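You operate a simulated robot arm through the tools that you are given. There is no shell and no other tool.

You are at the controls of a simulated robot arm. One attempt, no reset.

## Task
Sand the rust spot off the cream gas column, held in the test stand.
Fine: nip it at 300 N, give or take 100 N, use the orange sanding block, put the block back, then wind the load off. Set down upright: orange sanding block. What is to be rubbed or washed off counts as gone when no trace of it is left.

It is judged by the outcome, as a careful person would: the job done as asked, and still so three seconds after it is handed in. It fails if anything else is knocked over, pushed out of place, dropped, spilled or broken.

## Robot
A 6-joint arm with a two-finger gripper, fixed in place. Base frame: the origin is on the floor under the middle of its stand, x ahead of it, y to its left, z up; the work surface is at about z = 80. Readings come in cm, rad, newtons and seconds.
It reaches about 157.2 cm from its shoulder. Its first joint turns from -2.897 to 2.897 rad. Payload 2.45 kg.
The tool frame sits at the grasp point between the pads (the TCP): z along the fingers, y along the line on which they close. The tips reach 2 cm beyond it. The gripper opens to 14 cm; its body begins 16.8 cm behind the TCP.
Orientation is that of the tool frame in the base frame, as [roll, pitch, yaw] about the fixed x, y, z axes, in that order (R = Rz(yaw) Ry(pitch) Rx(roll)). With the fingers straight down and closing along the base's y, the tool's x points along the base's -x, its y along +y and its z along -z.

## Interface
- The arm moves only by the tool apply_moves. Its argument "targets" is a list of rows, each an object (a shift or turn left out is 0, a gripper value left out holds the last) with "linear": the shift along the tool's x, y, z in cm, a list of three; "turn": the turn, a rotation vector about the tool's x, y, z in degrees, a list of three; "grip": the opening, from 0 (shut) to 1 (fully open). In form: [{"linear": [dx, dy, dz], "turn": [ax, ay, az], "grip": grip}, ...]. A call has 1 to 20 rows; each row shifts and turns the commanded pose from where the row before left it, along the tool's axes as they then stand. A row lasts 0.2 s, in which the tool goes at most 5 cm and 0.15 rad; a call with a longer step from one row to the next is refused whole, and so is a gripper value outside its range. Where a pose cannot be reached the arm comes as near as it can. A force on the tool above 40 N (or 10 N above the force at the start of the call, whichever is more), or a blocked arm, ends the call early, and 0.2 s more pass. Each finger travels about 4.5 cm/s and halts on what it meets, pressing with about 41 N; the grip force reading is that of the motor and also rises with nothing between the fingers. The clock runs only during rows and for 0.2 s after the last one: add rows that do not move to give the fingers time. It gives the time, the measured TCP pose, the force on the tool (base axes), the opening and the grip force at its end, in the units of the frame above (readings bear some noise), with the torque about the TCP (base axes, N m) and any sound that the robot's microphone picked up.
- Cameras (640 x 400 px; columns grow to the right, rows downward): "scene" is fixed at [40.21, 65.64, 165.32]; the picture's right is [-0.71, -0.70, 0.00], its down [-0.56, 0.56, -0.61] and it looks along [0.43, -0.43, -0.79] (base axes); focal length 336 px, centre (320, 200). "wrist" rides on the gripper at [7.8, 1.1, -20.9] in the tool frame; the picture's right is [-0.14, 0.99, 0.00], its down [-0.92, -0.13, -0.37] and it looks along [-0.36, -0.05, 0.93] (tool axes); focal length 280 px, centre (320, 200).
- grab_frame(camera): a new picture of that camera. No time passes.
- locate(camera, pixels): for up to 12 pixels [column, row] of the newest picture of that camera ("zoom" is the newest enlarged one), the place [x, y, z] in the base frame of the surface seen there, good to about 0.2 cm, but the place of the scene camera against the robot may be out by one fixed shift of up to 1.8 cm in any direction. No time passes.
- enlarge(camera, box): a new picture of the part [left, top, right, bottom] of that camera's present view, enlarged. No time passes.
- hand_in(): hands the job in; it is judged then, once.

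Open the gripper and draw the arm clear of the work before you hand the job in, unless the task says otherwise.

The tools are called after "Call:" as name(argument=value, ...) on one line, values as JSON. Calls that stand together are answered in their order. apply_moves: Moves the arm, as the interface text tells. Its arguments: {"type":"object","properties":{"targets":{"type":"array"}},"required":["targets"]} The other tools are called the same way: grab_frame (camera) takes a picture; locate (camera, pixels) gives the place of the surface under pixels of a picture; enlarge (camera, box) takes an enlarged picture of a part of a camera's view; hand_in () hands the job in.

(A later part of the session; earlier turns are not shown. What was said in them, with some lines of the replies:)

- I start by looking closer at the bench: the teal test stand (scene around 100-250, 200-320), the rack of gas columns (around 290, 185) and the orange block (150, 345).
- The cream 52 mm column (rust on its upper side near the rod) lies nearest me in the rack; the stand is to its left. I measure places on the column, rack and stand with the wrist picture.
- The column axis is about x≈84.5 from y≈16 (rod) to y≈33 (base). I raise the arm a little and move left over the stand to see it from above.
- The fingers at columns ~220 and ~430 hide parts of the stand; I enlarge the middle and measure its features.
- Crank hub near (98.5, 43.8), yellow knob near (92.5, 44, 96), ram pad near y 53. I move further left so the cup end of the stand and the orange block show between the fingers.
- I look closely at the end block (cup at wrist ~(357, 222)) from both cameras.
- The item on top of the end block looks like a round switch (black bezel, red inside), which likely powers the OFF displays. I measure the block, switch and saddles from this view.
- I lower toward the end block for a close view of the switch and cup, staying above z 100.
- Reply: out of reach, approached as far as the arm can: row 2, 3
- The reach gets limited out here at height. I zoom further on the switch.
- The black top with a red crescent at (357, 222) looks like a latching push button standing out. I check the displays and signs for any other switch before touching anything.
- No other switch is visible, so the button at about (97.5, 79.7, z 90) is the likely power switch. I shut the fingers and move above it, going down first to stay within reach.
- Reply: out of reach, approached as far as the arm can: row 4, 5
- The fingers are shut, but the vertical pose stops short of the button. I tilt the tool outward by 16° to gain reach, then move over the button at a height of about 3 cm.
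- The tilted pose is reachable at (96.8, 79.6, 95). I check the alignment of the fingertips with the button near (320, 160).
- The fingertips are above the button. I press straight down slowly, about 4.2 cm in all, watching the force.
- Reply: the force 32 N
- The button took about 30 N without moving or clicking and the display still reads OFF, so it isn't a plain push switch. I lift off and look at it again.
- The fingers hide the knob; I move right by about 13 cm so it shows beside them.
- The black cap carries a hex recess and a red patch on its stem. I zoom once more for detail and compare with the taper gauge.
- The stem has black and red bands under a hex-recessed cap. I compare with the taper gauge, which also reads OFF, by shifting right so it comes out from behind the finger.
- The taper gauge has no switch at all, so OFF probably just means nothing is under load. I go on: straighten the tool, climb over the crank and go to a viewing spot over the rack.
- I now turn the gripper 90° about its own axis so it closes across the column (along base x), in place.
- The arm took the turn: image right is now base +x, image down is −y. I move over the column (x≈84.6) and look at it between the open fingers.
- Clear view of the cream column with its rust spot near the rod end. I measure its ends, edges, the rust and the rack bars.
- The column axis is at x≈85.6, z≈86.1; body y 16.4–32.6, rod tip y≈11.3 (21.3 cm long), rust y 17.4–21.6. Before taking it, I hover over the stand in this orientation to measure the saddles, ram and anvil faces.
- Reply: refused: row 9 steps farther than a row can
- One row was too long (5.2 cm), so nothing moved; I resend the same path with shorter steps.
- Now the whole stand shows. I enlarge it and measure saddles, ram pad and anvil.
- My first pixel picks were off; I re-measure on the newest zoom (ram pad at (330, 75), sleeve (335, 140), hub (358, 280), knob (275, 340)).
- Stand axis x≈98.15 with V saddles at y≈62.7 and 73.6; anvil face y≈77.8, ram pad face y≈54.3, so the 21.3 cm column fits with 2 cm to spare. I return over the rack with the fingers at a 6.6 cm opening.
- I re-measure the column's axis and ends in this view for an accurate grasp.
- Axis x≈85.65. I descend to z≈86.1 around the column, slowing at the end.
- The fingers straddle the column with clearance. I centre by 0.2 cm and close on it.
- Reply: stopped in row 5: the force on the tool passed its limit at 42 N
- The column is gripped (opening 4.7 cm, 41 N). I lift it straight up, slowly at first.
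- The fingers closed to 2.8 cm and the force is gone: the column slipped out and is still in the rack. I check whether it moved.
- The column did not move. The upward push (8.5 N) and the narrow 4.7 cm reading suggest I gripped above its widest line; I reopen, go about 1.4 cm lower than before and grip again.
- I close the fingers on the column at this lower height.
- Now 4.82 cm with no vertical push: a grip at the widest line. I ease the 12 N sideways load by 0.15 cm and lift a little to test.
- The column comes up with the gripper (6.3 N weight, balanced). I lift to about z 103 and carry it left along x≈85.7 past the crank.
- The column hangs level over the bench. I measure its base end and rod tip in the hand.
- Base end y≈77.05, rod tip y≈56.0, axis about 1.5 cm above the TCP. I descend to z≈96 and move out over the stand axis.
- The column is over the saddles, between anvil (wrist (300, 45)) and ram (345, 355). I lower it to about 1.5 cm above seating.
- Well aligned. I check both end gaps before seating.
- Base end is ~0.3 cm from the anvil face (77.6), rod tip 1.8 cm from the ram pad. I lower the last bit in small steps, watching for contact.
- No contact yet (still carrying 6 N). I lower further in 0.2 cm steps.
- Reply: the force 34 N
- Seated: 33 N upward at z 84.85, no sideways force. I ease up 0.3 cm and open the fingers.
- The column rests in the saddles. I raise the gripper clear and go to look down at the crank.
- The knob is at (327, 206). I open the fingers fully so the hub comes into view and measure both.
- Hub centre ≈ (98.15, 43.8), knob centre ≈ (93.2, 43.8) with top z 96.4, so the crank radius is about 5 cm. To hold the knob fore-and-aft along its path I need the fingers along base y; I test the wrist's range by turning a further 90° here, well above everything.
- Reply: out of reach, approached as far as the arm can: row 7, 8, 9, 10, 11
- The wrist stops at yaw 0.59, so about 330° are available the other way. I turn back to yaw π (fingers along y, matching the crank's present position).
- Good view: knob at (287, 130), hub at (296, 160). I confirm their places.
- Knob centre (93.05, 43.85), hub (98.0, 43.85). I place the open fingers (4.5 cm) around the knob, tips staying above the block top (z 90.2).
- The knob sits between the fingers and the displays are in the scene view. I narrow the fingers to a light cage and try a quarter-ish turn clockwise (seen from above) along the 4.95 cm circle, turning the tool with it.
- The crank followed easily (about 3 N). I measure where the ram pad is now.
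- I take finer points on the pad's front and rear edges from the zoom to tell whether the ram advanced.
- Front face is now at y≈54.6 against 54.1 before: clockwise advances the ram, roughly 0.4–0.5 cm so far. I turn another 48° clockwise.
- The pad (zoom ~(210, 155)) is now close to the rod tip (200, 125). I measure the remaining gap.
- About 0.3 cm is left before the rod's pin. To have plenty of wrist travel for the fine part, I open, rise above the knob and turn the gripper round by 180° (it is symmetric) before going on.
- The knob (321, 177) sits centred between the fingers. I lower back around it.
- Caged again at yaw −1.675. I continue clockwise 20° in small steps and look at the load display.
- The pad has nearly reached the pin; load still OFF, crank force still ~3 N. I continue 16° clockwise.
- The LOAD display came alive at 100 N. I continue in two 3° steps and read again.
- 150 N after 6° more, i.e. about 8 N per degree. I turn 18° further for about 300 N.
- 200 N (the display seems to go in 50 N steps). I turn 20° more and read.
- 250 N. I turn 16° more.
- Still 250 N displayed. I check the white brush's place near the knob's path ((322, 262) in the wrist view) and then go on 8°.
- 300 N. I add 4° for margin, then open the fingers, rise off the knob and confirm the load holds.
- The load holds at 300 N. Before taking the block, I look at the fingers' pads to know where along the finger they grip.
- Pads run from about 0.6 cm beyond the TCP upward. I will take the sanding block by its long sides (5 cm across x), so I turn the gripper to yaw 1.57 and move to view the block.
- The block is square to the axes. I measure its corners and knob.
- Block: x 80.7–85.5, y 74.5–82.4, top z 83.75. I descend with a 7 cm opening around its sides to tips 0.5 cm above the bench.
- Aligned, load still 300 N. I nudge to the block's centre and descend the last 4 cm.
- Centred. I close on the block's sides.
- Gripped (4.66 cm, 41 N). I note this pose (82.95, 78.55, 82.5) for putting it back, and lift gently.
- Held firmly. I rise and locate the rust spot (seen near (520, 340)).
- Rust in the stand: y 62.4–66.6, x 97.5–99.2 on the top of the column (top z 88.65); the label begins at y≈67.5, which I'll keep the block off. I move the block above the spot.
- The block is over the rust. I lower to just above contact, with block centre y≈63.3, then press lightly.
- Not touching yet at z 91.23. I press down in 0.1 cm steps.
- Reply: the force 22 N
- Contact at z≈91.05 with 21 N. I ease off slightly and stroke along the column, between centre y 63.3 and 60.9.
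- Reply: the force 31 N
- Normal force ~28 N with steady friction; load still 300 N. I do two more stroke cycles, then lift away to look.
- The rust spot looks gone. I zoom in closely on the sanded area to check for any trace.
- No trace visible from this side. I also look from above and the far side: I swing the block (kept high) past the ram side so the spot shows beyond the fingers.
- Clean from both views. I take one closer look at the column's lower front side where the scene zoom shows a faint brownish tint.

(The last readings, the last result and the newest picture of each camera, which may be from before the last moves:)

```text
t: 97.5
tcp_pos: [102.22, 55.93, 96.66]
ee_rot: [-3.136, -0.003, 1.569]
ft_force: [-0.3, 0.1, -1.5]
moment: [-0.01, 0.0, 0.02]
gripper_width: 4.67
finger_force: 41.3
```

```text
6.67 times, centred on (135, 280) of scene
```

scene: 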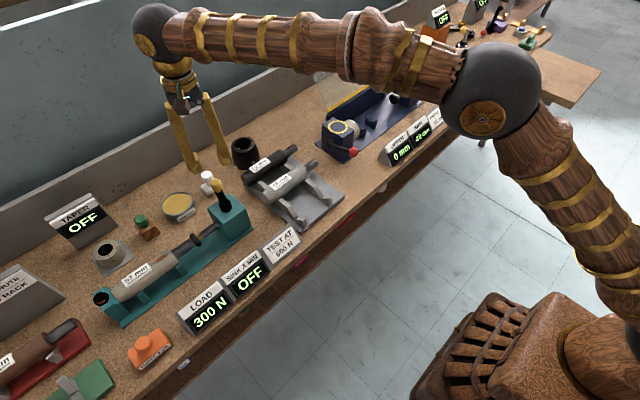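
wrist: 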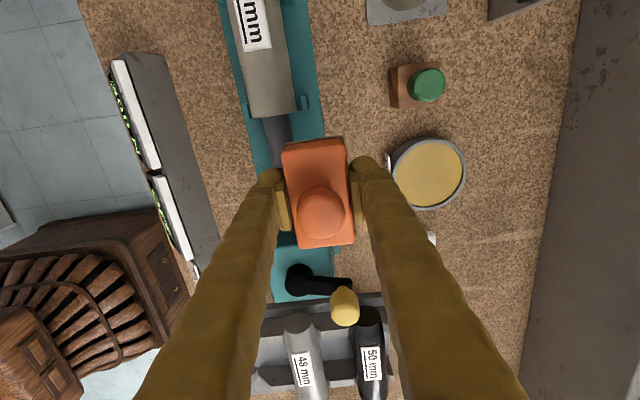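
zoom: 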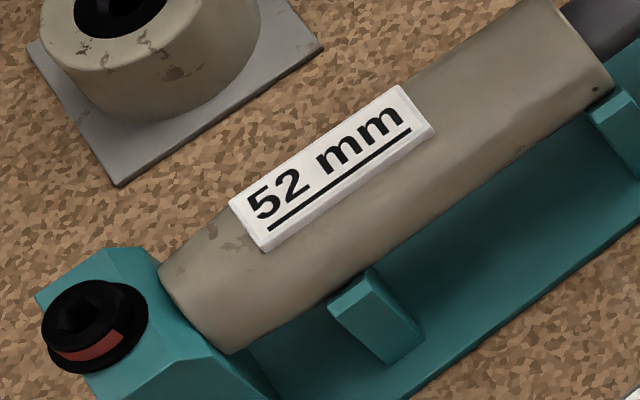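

Only the column's ordinary scuffs remain; the rust is gone. I carry the block back above its place at (82.95, 78.55).

Call:
apply_moves(targets=[{"linear": [3.23, -2.75, 0]}, {"linear": [3.23, -2.75, 0]}, {"linear": [3.23, -2.75, 0]}, {"linear": [3.23, -2.75, 0]}, {"linear": [3.23, -2.75, 0]}, {"linear": [3.23, -2.75, 0]}, {"linear": [3.23, -2.75, 0]}, {}])

Call:
grab_frame(camera="wrist")

```text
t: 99.3
tcp_pos: [82.77, 78.38, 96.98]
ee_rot: [-3.137, -0.001, 1.567]
ft_force: [-0.2, 0.0, -0.7]
moment: [0.02, 0.04, 0.0]
gripper_width: 4.68
finger_force: 41.4
```

```text
taken
```

wrist: 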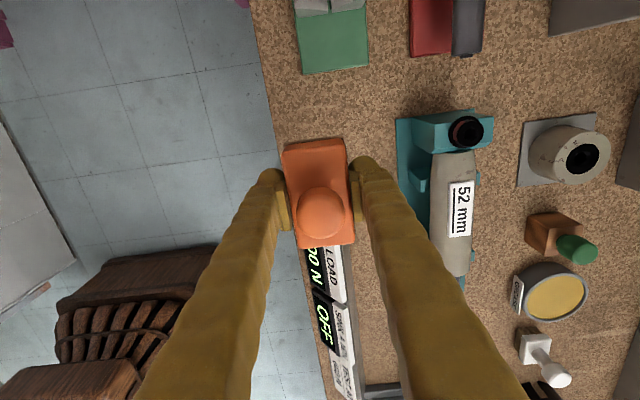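

Over its place. I lower to about 1 cm above the bench.

Call:
apply_moves(targets=[{"linear": [0.15, 0.15, 4.4]}, {"linear": [0, 0, 4.4]}, {"linear": [0, 0, 3]}, {"linear": [0, 0, 1.6]}, {}])

Call:
enlarge(camera="scene", box=[80, 270, 240, 390])

```text
t: 100.5
tcp_pos: [82.95, 78.5, 83.48]
ee_rot: [-3.137, -0.002, 1.569]
ft_force: [-0.4, 0.1, -0.4]
moment: [-0.05, -0.01, 0.01]
gripper_width: 4.65
finger_force: 40.7
```

```text
3.33 times, centred on (160, 330) of scene
```

zoom: 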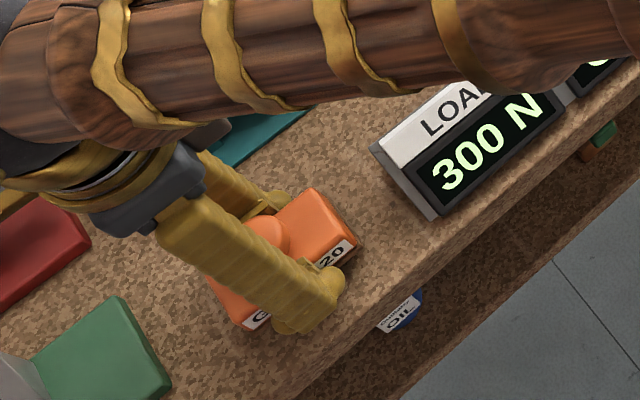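

Right spot and level. I lower the last part in small steps until it touches.

Call:
apply_moves(targets=[{"linear": [0, 0, 0.4]}, {"linear": [0, 0, 0.3]}, {"linear": [0, 0, 0.2]}, {}])

```text
t: 101.5
tcp_pos: [82.93, 78.6, 82.69]
ee_rot: [-3.136, -0.002, 1.57]
ft_force: [0.5, -1.1, -1.0]
moment: [0.0, -0.02, 0.0]
gripper_width: 4.64
finger_force: 40.8
```

Call:
apply_moves(targets=[{"linear": [0, 0, 0.1]}, {"linear": [0, 0, 0.1]}, {}])

```text
t: 102.3
tcp_pos: [82.98, 78.56, 82.61]
ee_rot: [-3.136, -0.001, 1.569]
ft_force: [0.6, -0.5, -1.3]
moment: [0.03, 0.0, 0.0]
gripper_width: 4.68
finger_force: 41.2
```

Still hanging free (−1.3 N). I lower another 0.1–0.2 cm.

Call:
apply_moves(targets=[{"linear": [0, 0, 0.1]}, {"linear": [0, 0, 0.05]}, {}])

```text
t: 103.1
tcp_pos: [83.0, 78.52, 82.42]
ee_rot: [-3.138, -0.004, 1.57]
ft_force: [-1.8, -0.7, 17.7]
moment: [-0.77, -0.23, -0.04]
gripper_width: 4.69
finger_force: 41.3
```

Touched down (18 N). I ease up slightly and open the fingers.

Call:
apply_moves(targets=[{"linear": [0, 0, -0.13]}, {}, {"grip": 0.36}, {"grip": 0.4}, {"grip": 0.45}, {"grip": 0.5}, {"grip": 0.5}])

Call:
grab_frame(camera="wrist")

Call:
enlarge(camera="scene", box=[80, 270, 240, 390])

```text
t: 104.7
tcp_pos: [82.94, 78.54, 82.48]
ee_rot: [-3.136, -0.003, 1.57]
ft_force: [0.9, 0.1, -0.4]
moment: [0.01, -0.01, -0.01]
gripper_width: 7.0
finger_force: 0.1
```

```text
taken
```

wrist: 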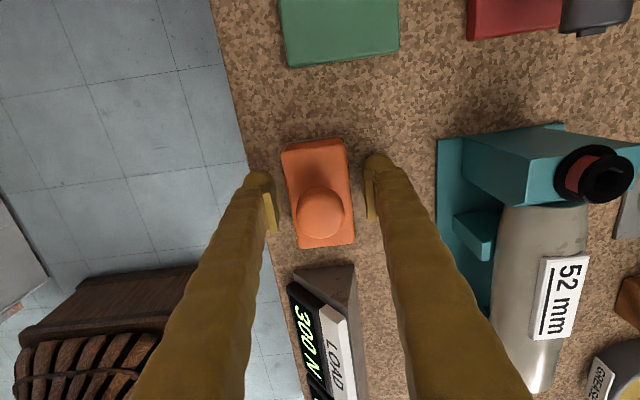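

```text
3.33 times, centred on (160, 330) of scene
```

zoom: 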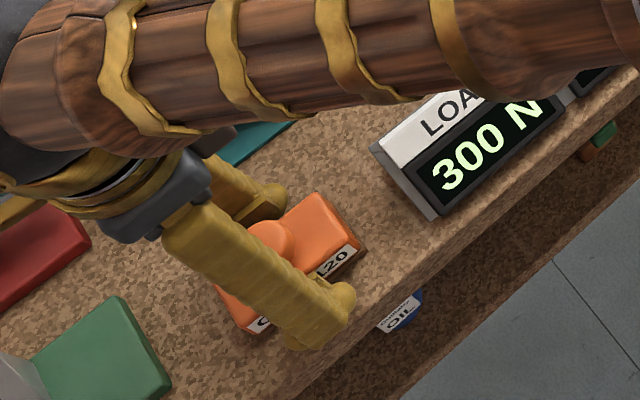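

The block stands upright in its place. I rise straight up and return to above the crank knob.

Call:
apply_moves(targets=[{"linear": [0, 0, -2]}, {"linear": [0, 0, -4.5]}, {"linear": [0, 0, -4.8]}, {"linear": [0, 0, -4.8]}, {"linear": [0, 0, -4.8]}, {"linear": [-4.03, 2.2, 0]}, {"linear": [-4.03, 2.2, 0]}, {"linear": [-4.03, 2.2, 0]}, {"linear": [-4.03, 2.2, 0]}, {"linear": [-4.03, 2.2, 0]}, {"linear": [-4.03, 2.2, 0]}, {"linear": [-4.03, 2.2, 0]}, {"linear": [-4.03, 2.2, 0]}, {"linear": [-4.03, 2.2, 0]}, {}])

Call:
apply_moves(targets=[{"turn": [0, 0, -8.5], "grip": 0.34}, {"turn": [0, 0, -8.5], "grip": 0.34}, {"turn": [0, 0, -8.5], "grip": 0.34}, {"turn": [0, 0, -8.5], "grip": 0.34}, {"turn": [0, 0, -8.5], "grip": 0.34}, {"turn": [0, 0, -8.5], "grip": 0.34}, {"turn": [0, 0, -8.5], "grip": 0.34}, {"turn": [0, 0, -8.5], "grip": 0.34}, {"turn": [0, 0, -1.1], "grip": 0.34}, {}])

Call:
grab_frame(camera="wrist")

Call:
grab_frame(camera="scene")

```text
t: 107.9
tcp_pos: [102.95, 42.31, 103.3]
ee_rot: [-3.136, -0.002, 1.568]
ft_force: [0.5, 0.1, -0.3]
moment: [0.0, -0.01, 0.01]
gripper_width: 7.01
finger_force: 0.1
```

```text
t: 110.1
tcp_pos: [102.84, 42.33, 103.36]
ee_rot: [3.142, -0.005, 2.776]
ft_force: [-0.5, 0.5, 0.0]
moment: [0.01, -0.02, -0.02]
gripper_width: 4.77
finger_force: 0.1
```

```text
taken
```

wrist: 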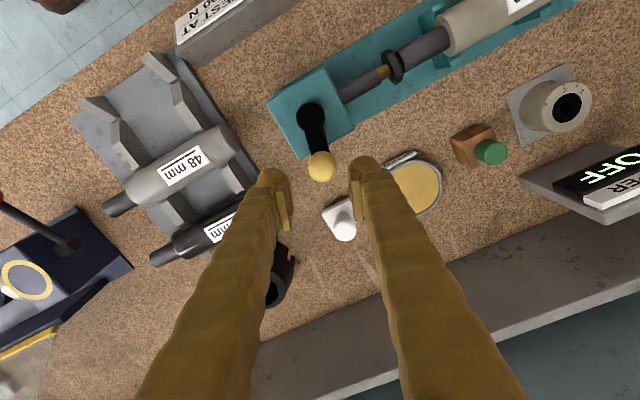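

```text
taken
```

scene: 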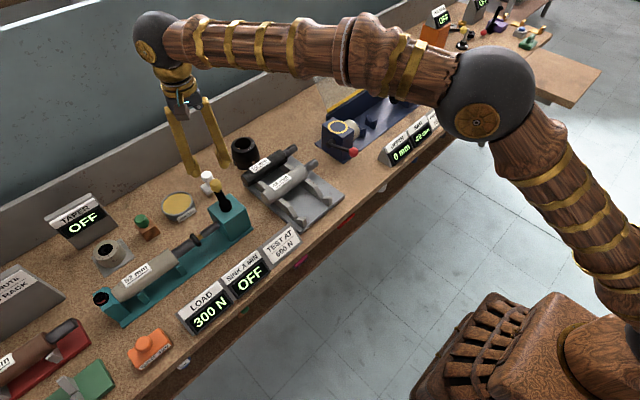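

I locate the crank knob (320, 166) relative to the fingers before going down.

Call:
enlarge(camera="wrist", box=[270, 80, 370, 240])

Call:
locate(camera="wrist", pixels=[[321, 160], [310, 162], [332, 162], [321, 152], [321, 170], [311, 116]])

```text
2.50 times, centred on (320, 160) of wrist
```

zoom: 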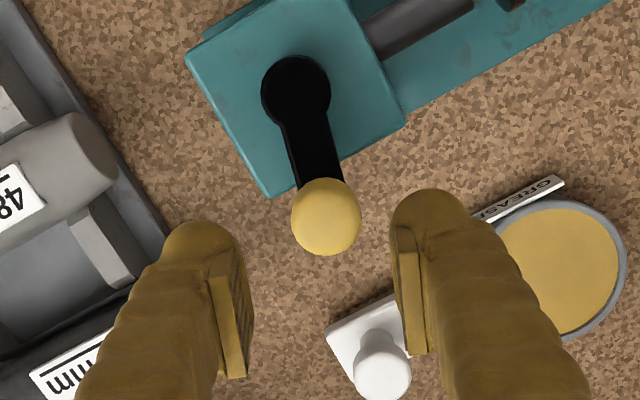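

```text
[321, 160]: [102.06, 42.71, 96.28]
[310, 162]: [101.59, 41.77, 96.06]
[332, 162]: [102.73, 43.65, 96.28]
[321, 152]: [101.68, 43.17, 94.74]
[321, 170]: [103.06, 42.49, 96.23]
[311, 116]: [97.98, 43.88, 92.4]
```

Knob centre ≈ (102.7, 42.55), crank at about −15.5°. I align by 5.4° and a small shift, then go down around it.

Call:
apply_moves(targets=[{"linear": [0.187, 0.153, 0], "turn": [0, 0, -5.4]}, {"linear": [0, 0, 3.5]}, {"linear": [0, 0, 3]}, {"linear": [0, 0, 2]}, {"linear": [0, 0, 1.5]}, {}])

Call:
grab_frame(camera="wrist")

Call:
enlarge(camera="wrist", box=[240, 120, 400, 260])

```text
t: 111.5
tcp_pos: [102.67, 42.48, 93.2]
ee_rot: [-3.141, -0.005, 2.869]
ft_force: [0.0, -0.5, 0.8]
moment: [0.0, 0.01, 0.01]
gripper_width: 4.75
finger_force: 0.0
```

```text
taken
```

wrist: 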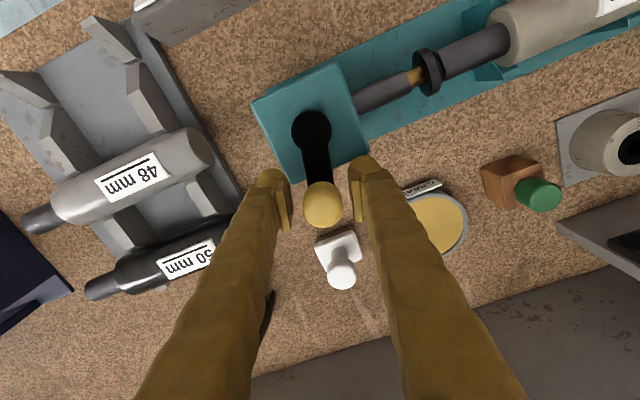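

```text
2.86 times, centred on (320, 190) of wrist
```

zoom: 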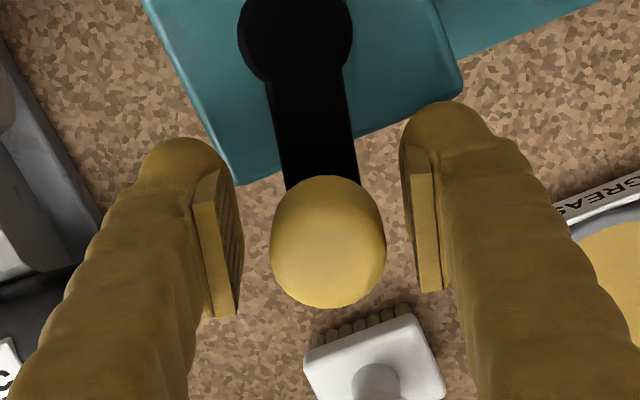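

The knob is centred. I narrow the cage and wind back counter-clockwise 64°.

Call:
apply_moves(targets=[{"grip": 0.24}, {"grip": 0.24}, {"linear": [0.048, 0.689, 0], "turn": [0, 0, -8]}, {"linear": [0.048, 0.689, 0], "turn": [0, 0, -8]}, {"linear": [0.048, 0.689, 0], "turn": [0, 0, -8]}, {"linear": [0.048, 0.689, 0], "turn": [0, 0, -8]}, {"linear": [0.048, 0.689, 0], "turn": [0, 0, -8]}, {"linear": [0.048, 0.689, 0], "turn": [0, 0, -8]}, {"linear": [0.048, 0.689, 0], "turn": [0, 0, -8]}, {"linear": [0.048, 0.689, 0], "turn": [0, 0, -8]}, {}])

Call:
enlarge(camera="scene", box=[80, 180, 310, 340])

Call:
grab_frame(camera="wrist")

```text
t: 113.9
tcp_pos: [101.19, 47.54, 93.32]
ee_rot: [3.134, -0.002, -2.295]
ft_force: [1.4, -0.8, 0.0]
moment: [0.02, 0.04, 0.03]
gripper_width: 3.47
finger_force: 0.9
```

```text
2.50 times, centred on (195, 260) of scene
```

zoom: 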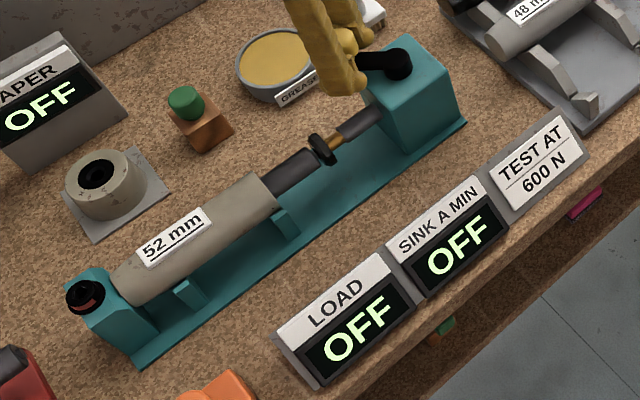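

```text
taken
```

wrist: 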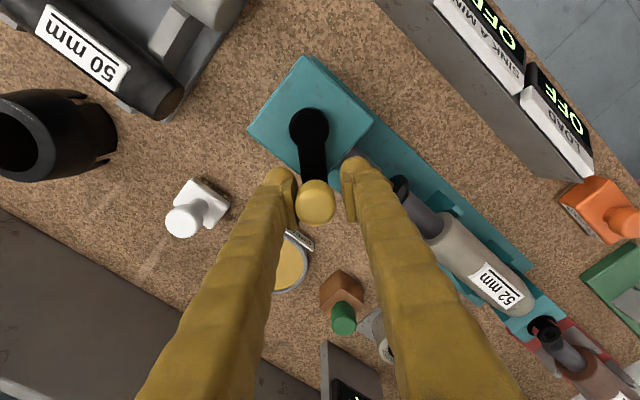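

LOAD reads OFF. I wind back further, 112° more, so the ram stands well clear of the rod as it was at the start.

Call:
apply_moves(targets=[{"linear": [0.048, 0.689, 0], "turn": [0, 0, -8]}, {"linear": [0.048, 0.689, 0], "turn": [0, 0, -8]}, {"linear": [0.048, 0.689, 0], "turn": [0, 0, -8]}, {"linear": [0.048, 0.689, 0], "turn": [0, 0, -8]}, {"linear": [0.048, 0.689, 0], "turn": [0, 0, -8]}, {"linear": [0.048, 0.689, 0], "turn": [0, 0, -8]}, {"linear": [0.048, 0.689, 0], "turn": [0, 0, -8]}, {"linear": [0.048, 0.689, 0], "turn": [0, 0, -8]}, {"linear": [0.048, 0.689, 0], "turn": [0, 0, -8]}, {"linear": [0.048, 0.689, 0], "turn": [0, 0, -8]}, {"linear": [0.048, 0.689, 0], "turn": [0, 0, -8]}, {"linear": [0.048, 0.689, 0], "turn": [0, 0, -8]}, {"linear": [0.048, 0.689, 0], "turn": [0, 0, -8]}, {"linear": [0.048, 0.689, 0], "turn": [0, 0, -8]}, {}])

Call:
grab_frame(camera="wrist")

Call:
enlarge(camera="scene", box=[80, 180, 310, 340])

```text
t: 117.1
tcp_pos: [93.24, 45.39, 93.28]
ee_rot: [3.141, 0.006, -0.34]
ft_force: [0.7, 2.5, -0.6]
moment: [-0.06, 0.03, 0.02]
gripper_width: 3.49
finger_force: 1.1
```

```text
taken
```

wrist: 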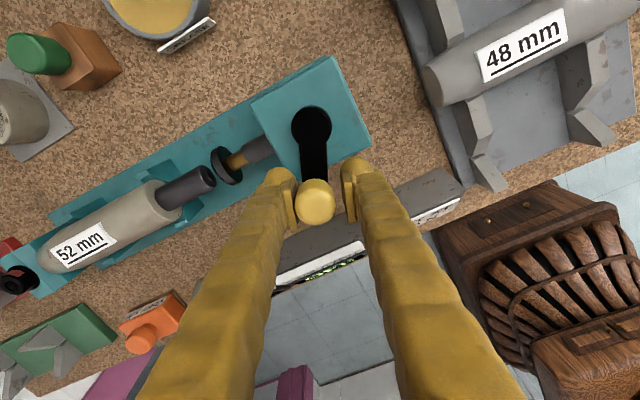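

```text
2.50 times, centred on (195, 260) of scene
```

zoom: 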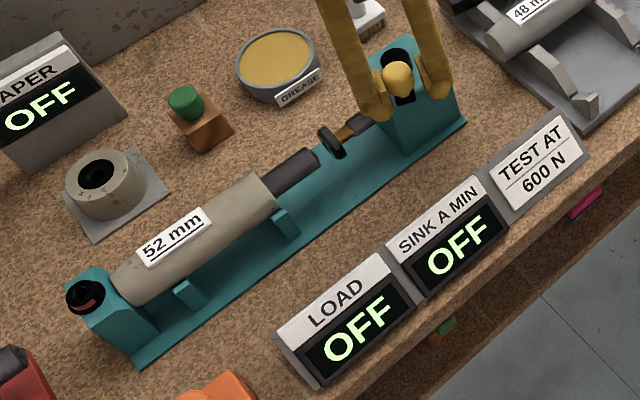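

Ram clear, LOAD OFF, column resting in the saddles. I open the fingers, rise and draw the arm back from the work.

Call:
apply_moves(targets=[{"grip": 0.36}, {"grip": 0.36}, {"linear": [0, 0, -3]}, {"linear": [0, 0, -4]}, {"linear": [0, 0, -4.5]}, {"linear": [0, 0, -4.5]}, {"linear": [-4.2, 1.5, -1], "grip": 0.8}, {"linear": [-4.2, 1.5, 0], "grip": 0.8}, {"linear": [-4.2, 1.5, 0], "grip": 0.8}, {"linear": [-4.2, 1.5, 0], "grip": 0.8}, {"linear": [-4.2, 1.5, 0], "grip": 0.8}, {"grip": 0.8}])

Call:
grab_frame(camera="scene")

Call:
grab_frame(camera="wrist")

Call:
enlarge(camera="scene", box=[80, 180, 310, 390])

```text
t: 119.7
tcp_pos: [70.87, 45.2, 110.26]
ee_rot: [-3.14, 0.006, -0.343]
ft_force: [-0.2, -0.8, 0.3]
moment: [0.0, -0.01, -0.03]
gripper_width: 11.19
finger_force: 0.0
```

```text
taken
```

scene: 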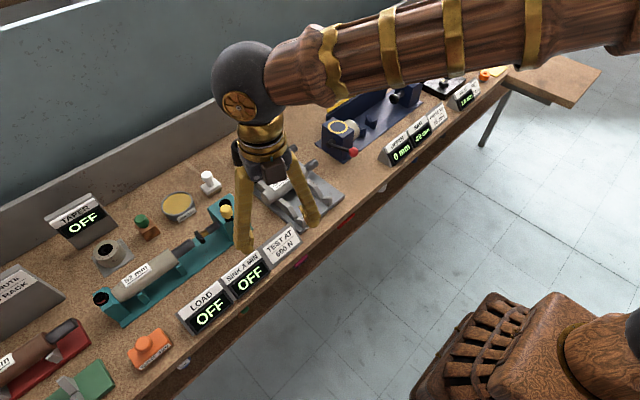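

```text
taken
```

wrist: 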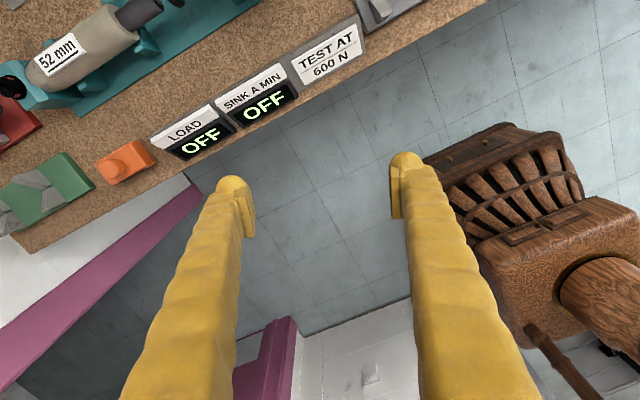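

```text
1.90 times, centred on (195, 285) of scene
```

zoom: 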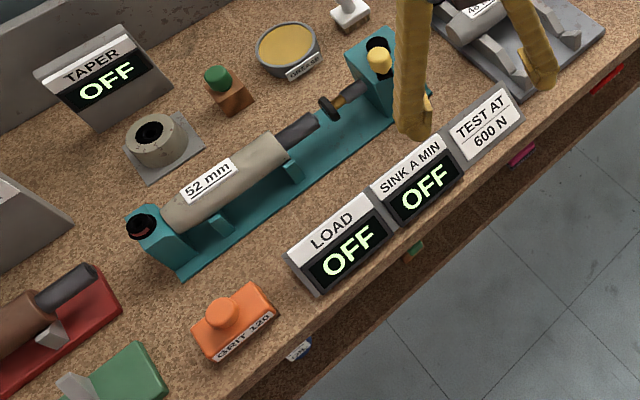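

Everything stands in place: LOAD OFF, block upright at (150, 345), column clean in the saddles. One last close look at the column and block before handing in.

Call:
enlarge(camera="scene", box=[95, 225, 215, 325])

Call:
enlarge(camera="scene", box=[110, 310, 200, 390])

```text
4.00 times, centred on (155, 275) of scene
```

zoom: 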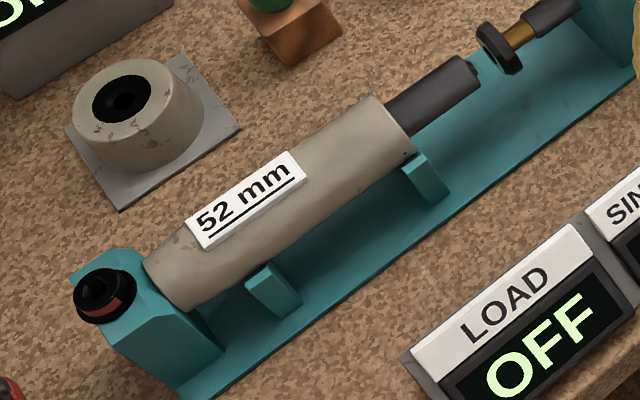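

```text
5.00 times, centred on (155, 350) of scene
```

zoom: 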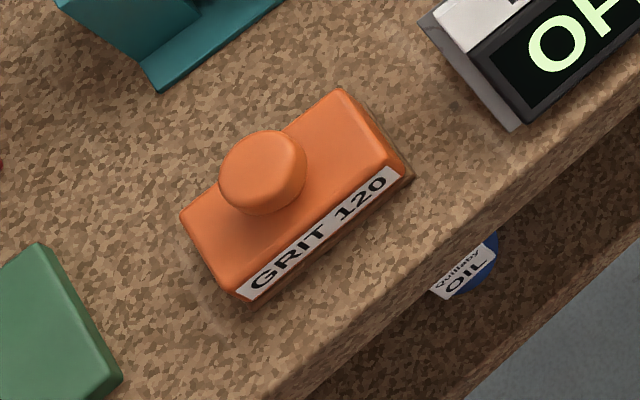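

The rust is gone, the block is back upright in its spot, the load is off, and the arm is clear with the gripper open. I hand in the job.

Call:
hand_in()

```text
The job is handed in.
```

The rust spot is sanded off the cream 52 mm gas column, and I've handed the job in.

- **Nip:** I wound the test stand up until LOAD read 300 N. It showed 300 N at each check during sanding and until I wound it off.
- **Sanding:** I made three back-and-forth passes with the orange block, keeping it off the label. I checked the spot from three camera views and saw no rust. Only the column's ordinary scuffs remain.
- **Block:** It is back upright in its original spot.
- **Load off:** I wound the crank back until LOAD read OFF, then further, so the ram stands clear of the rod. The column is still lying in the stand's saddles.

Two things happened along the way:

- **Black cap on the stand:** Before starting, I pressed the cap on the stand's end block with about 30 N, thinking it was a power switch. It didn't move, and it looks the same as before.
- **First grip:** My first grip on the column slipped while it was still in the rack. It stayed where it was, and the second grip held.

Nothing was knocked over or dropped.
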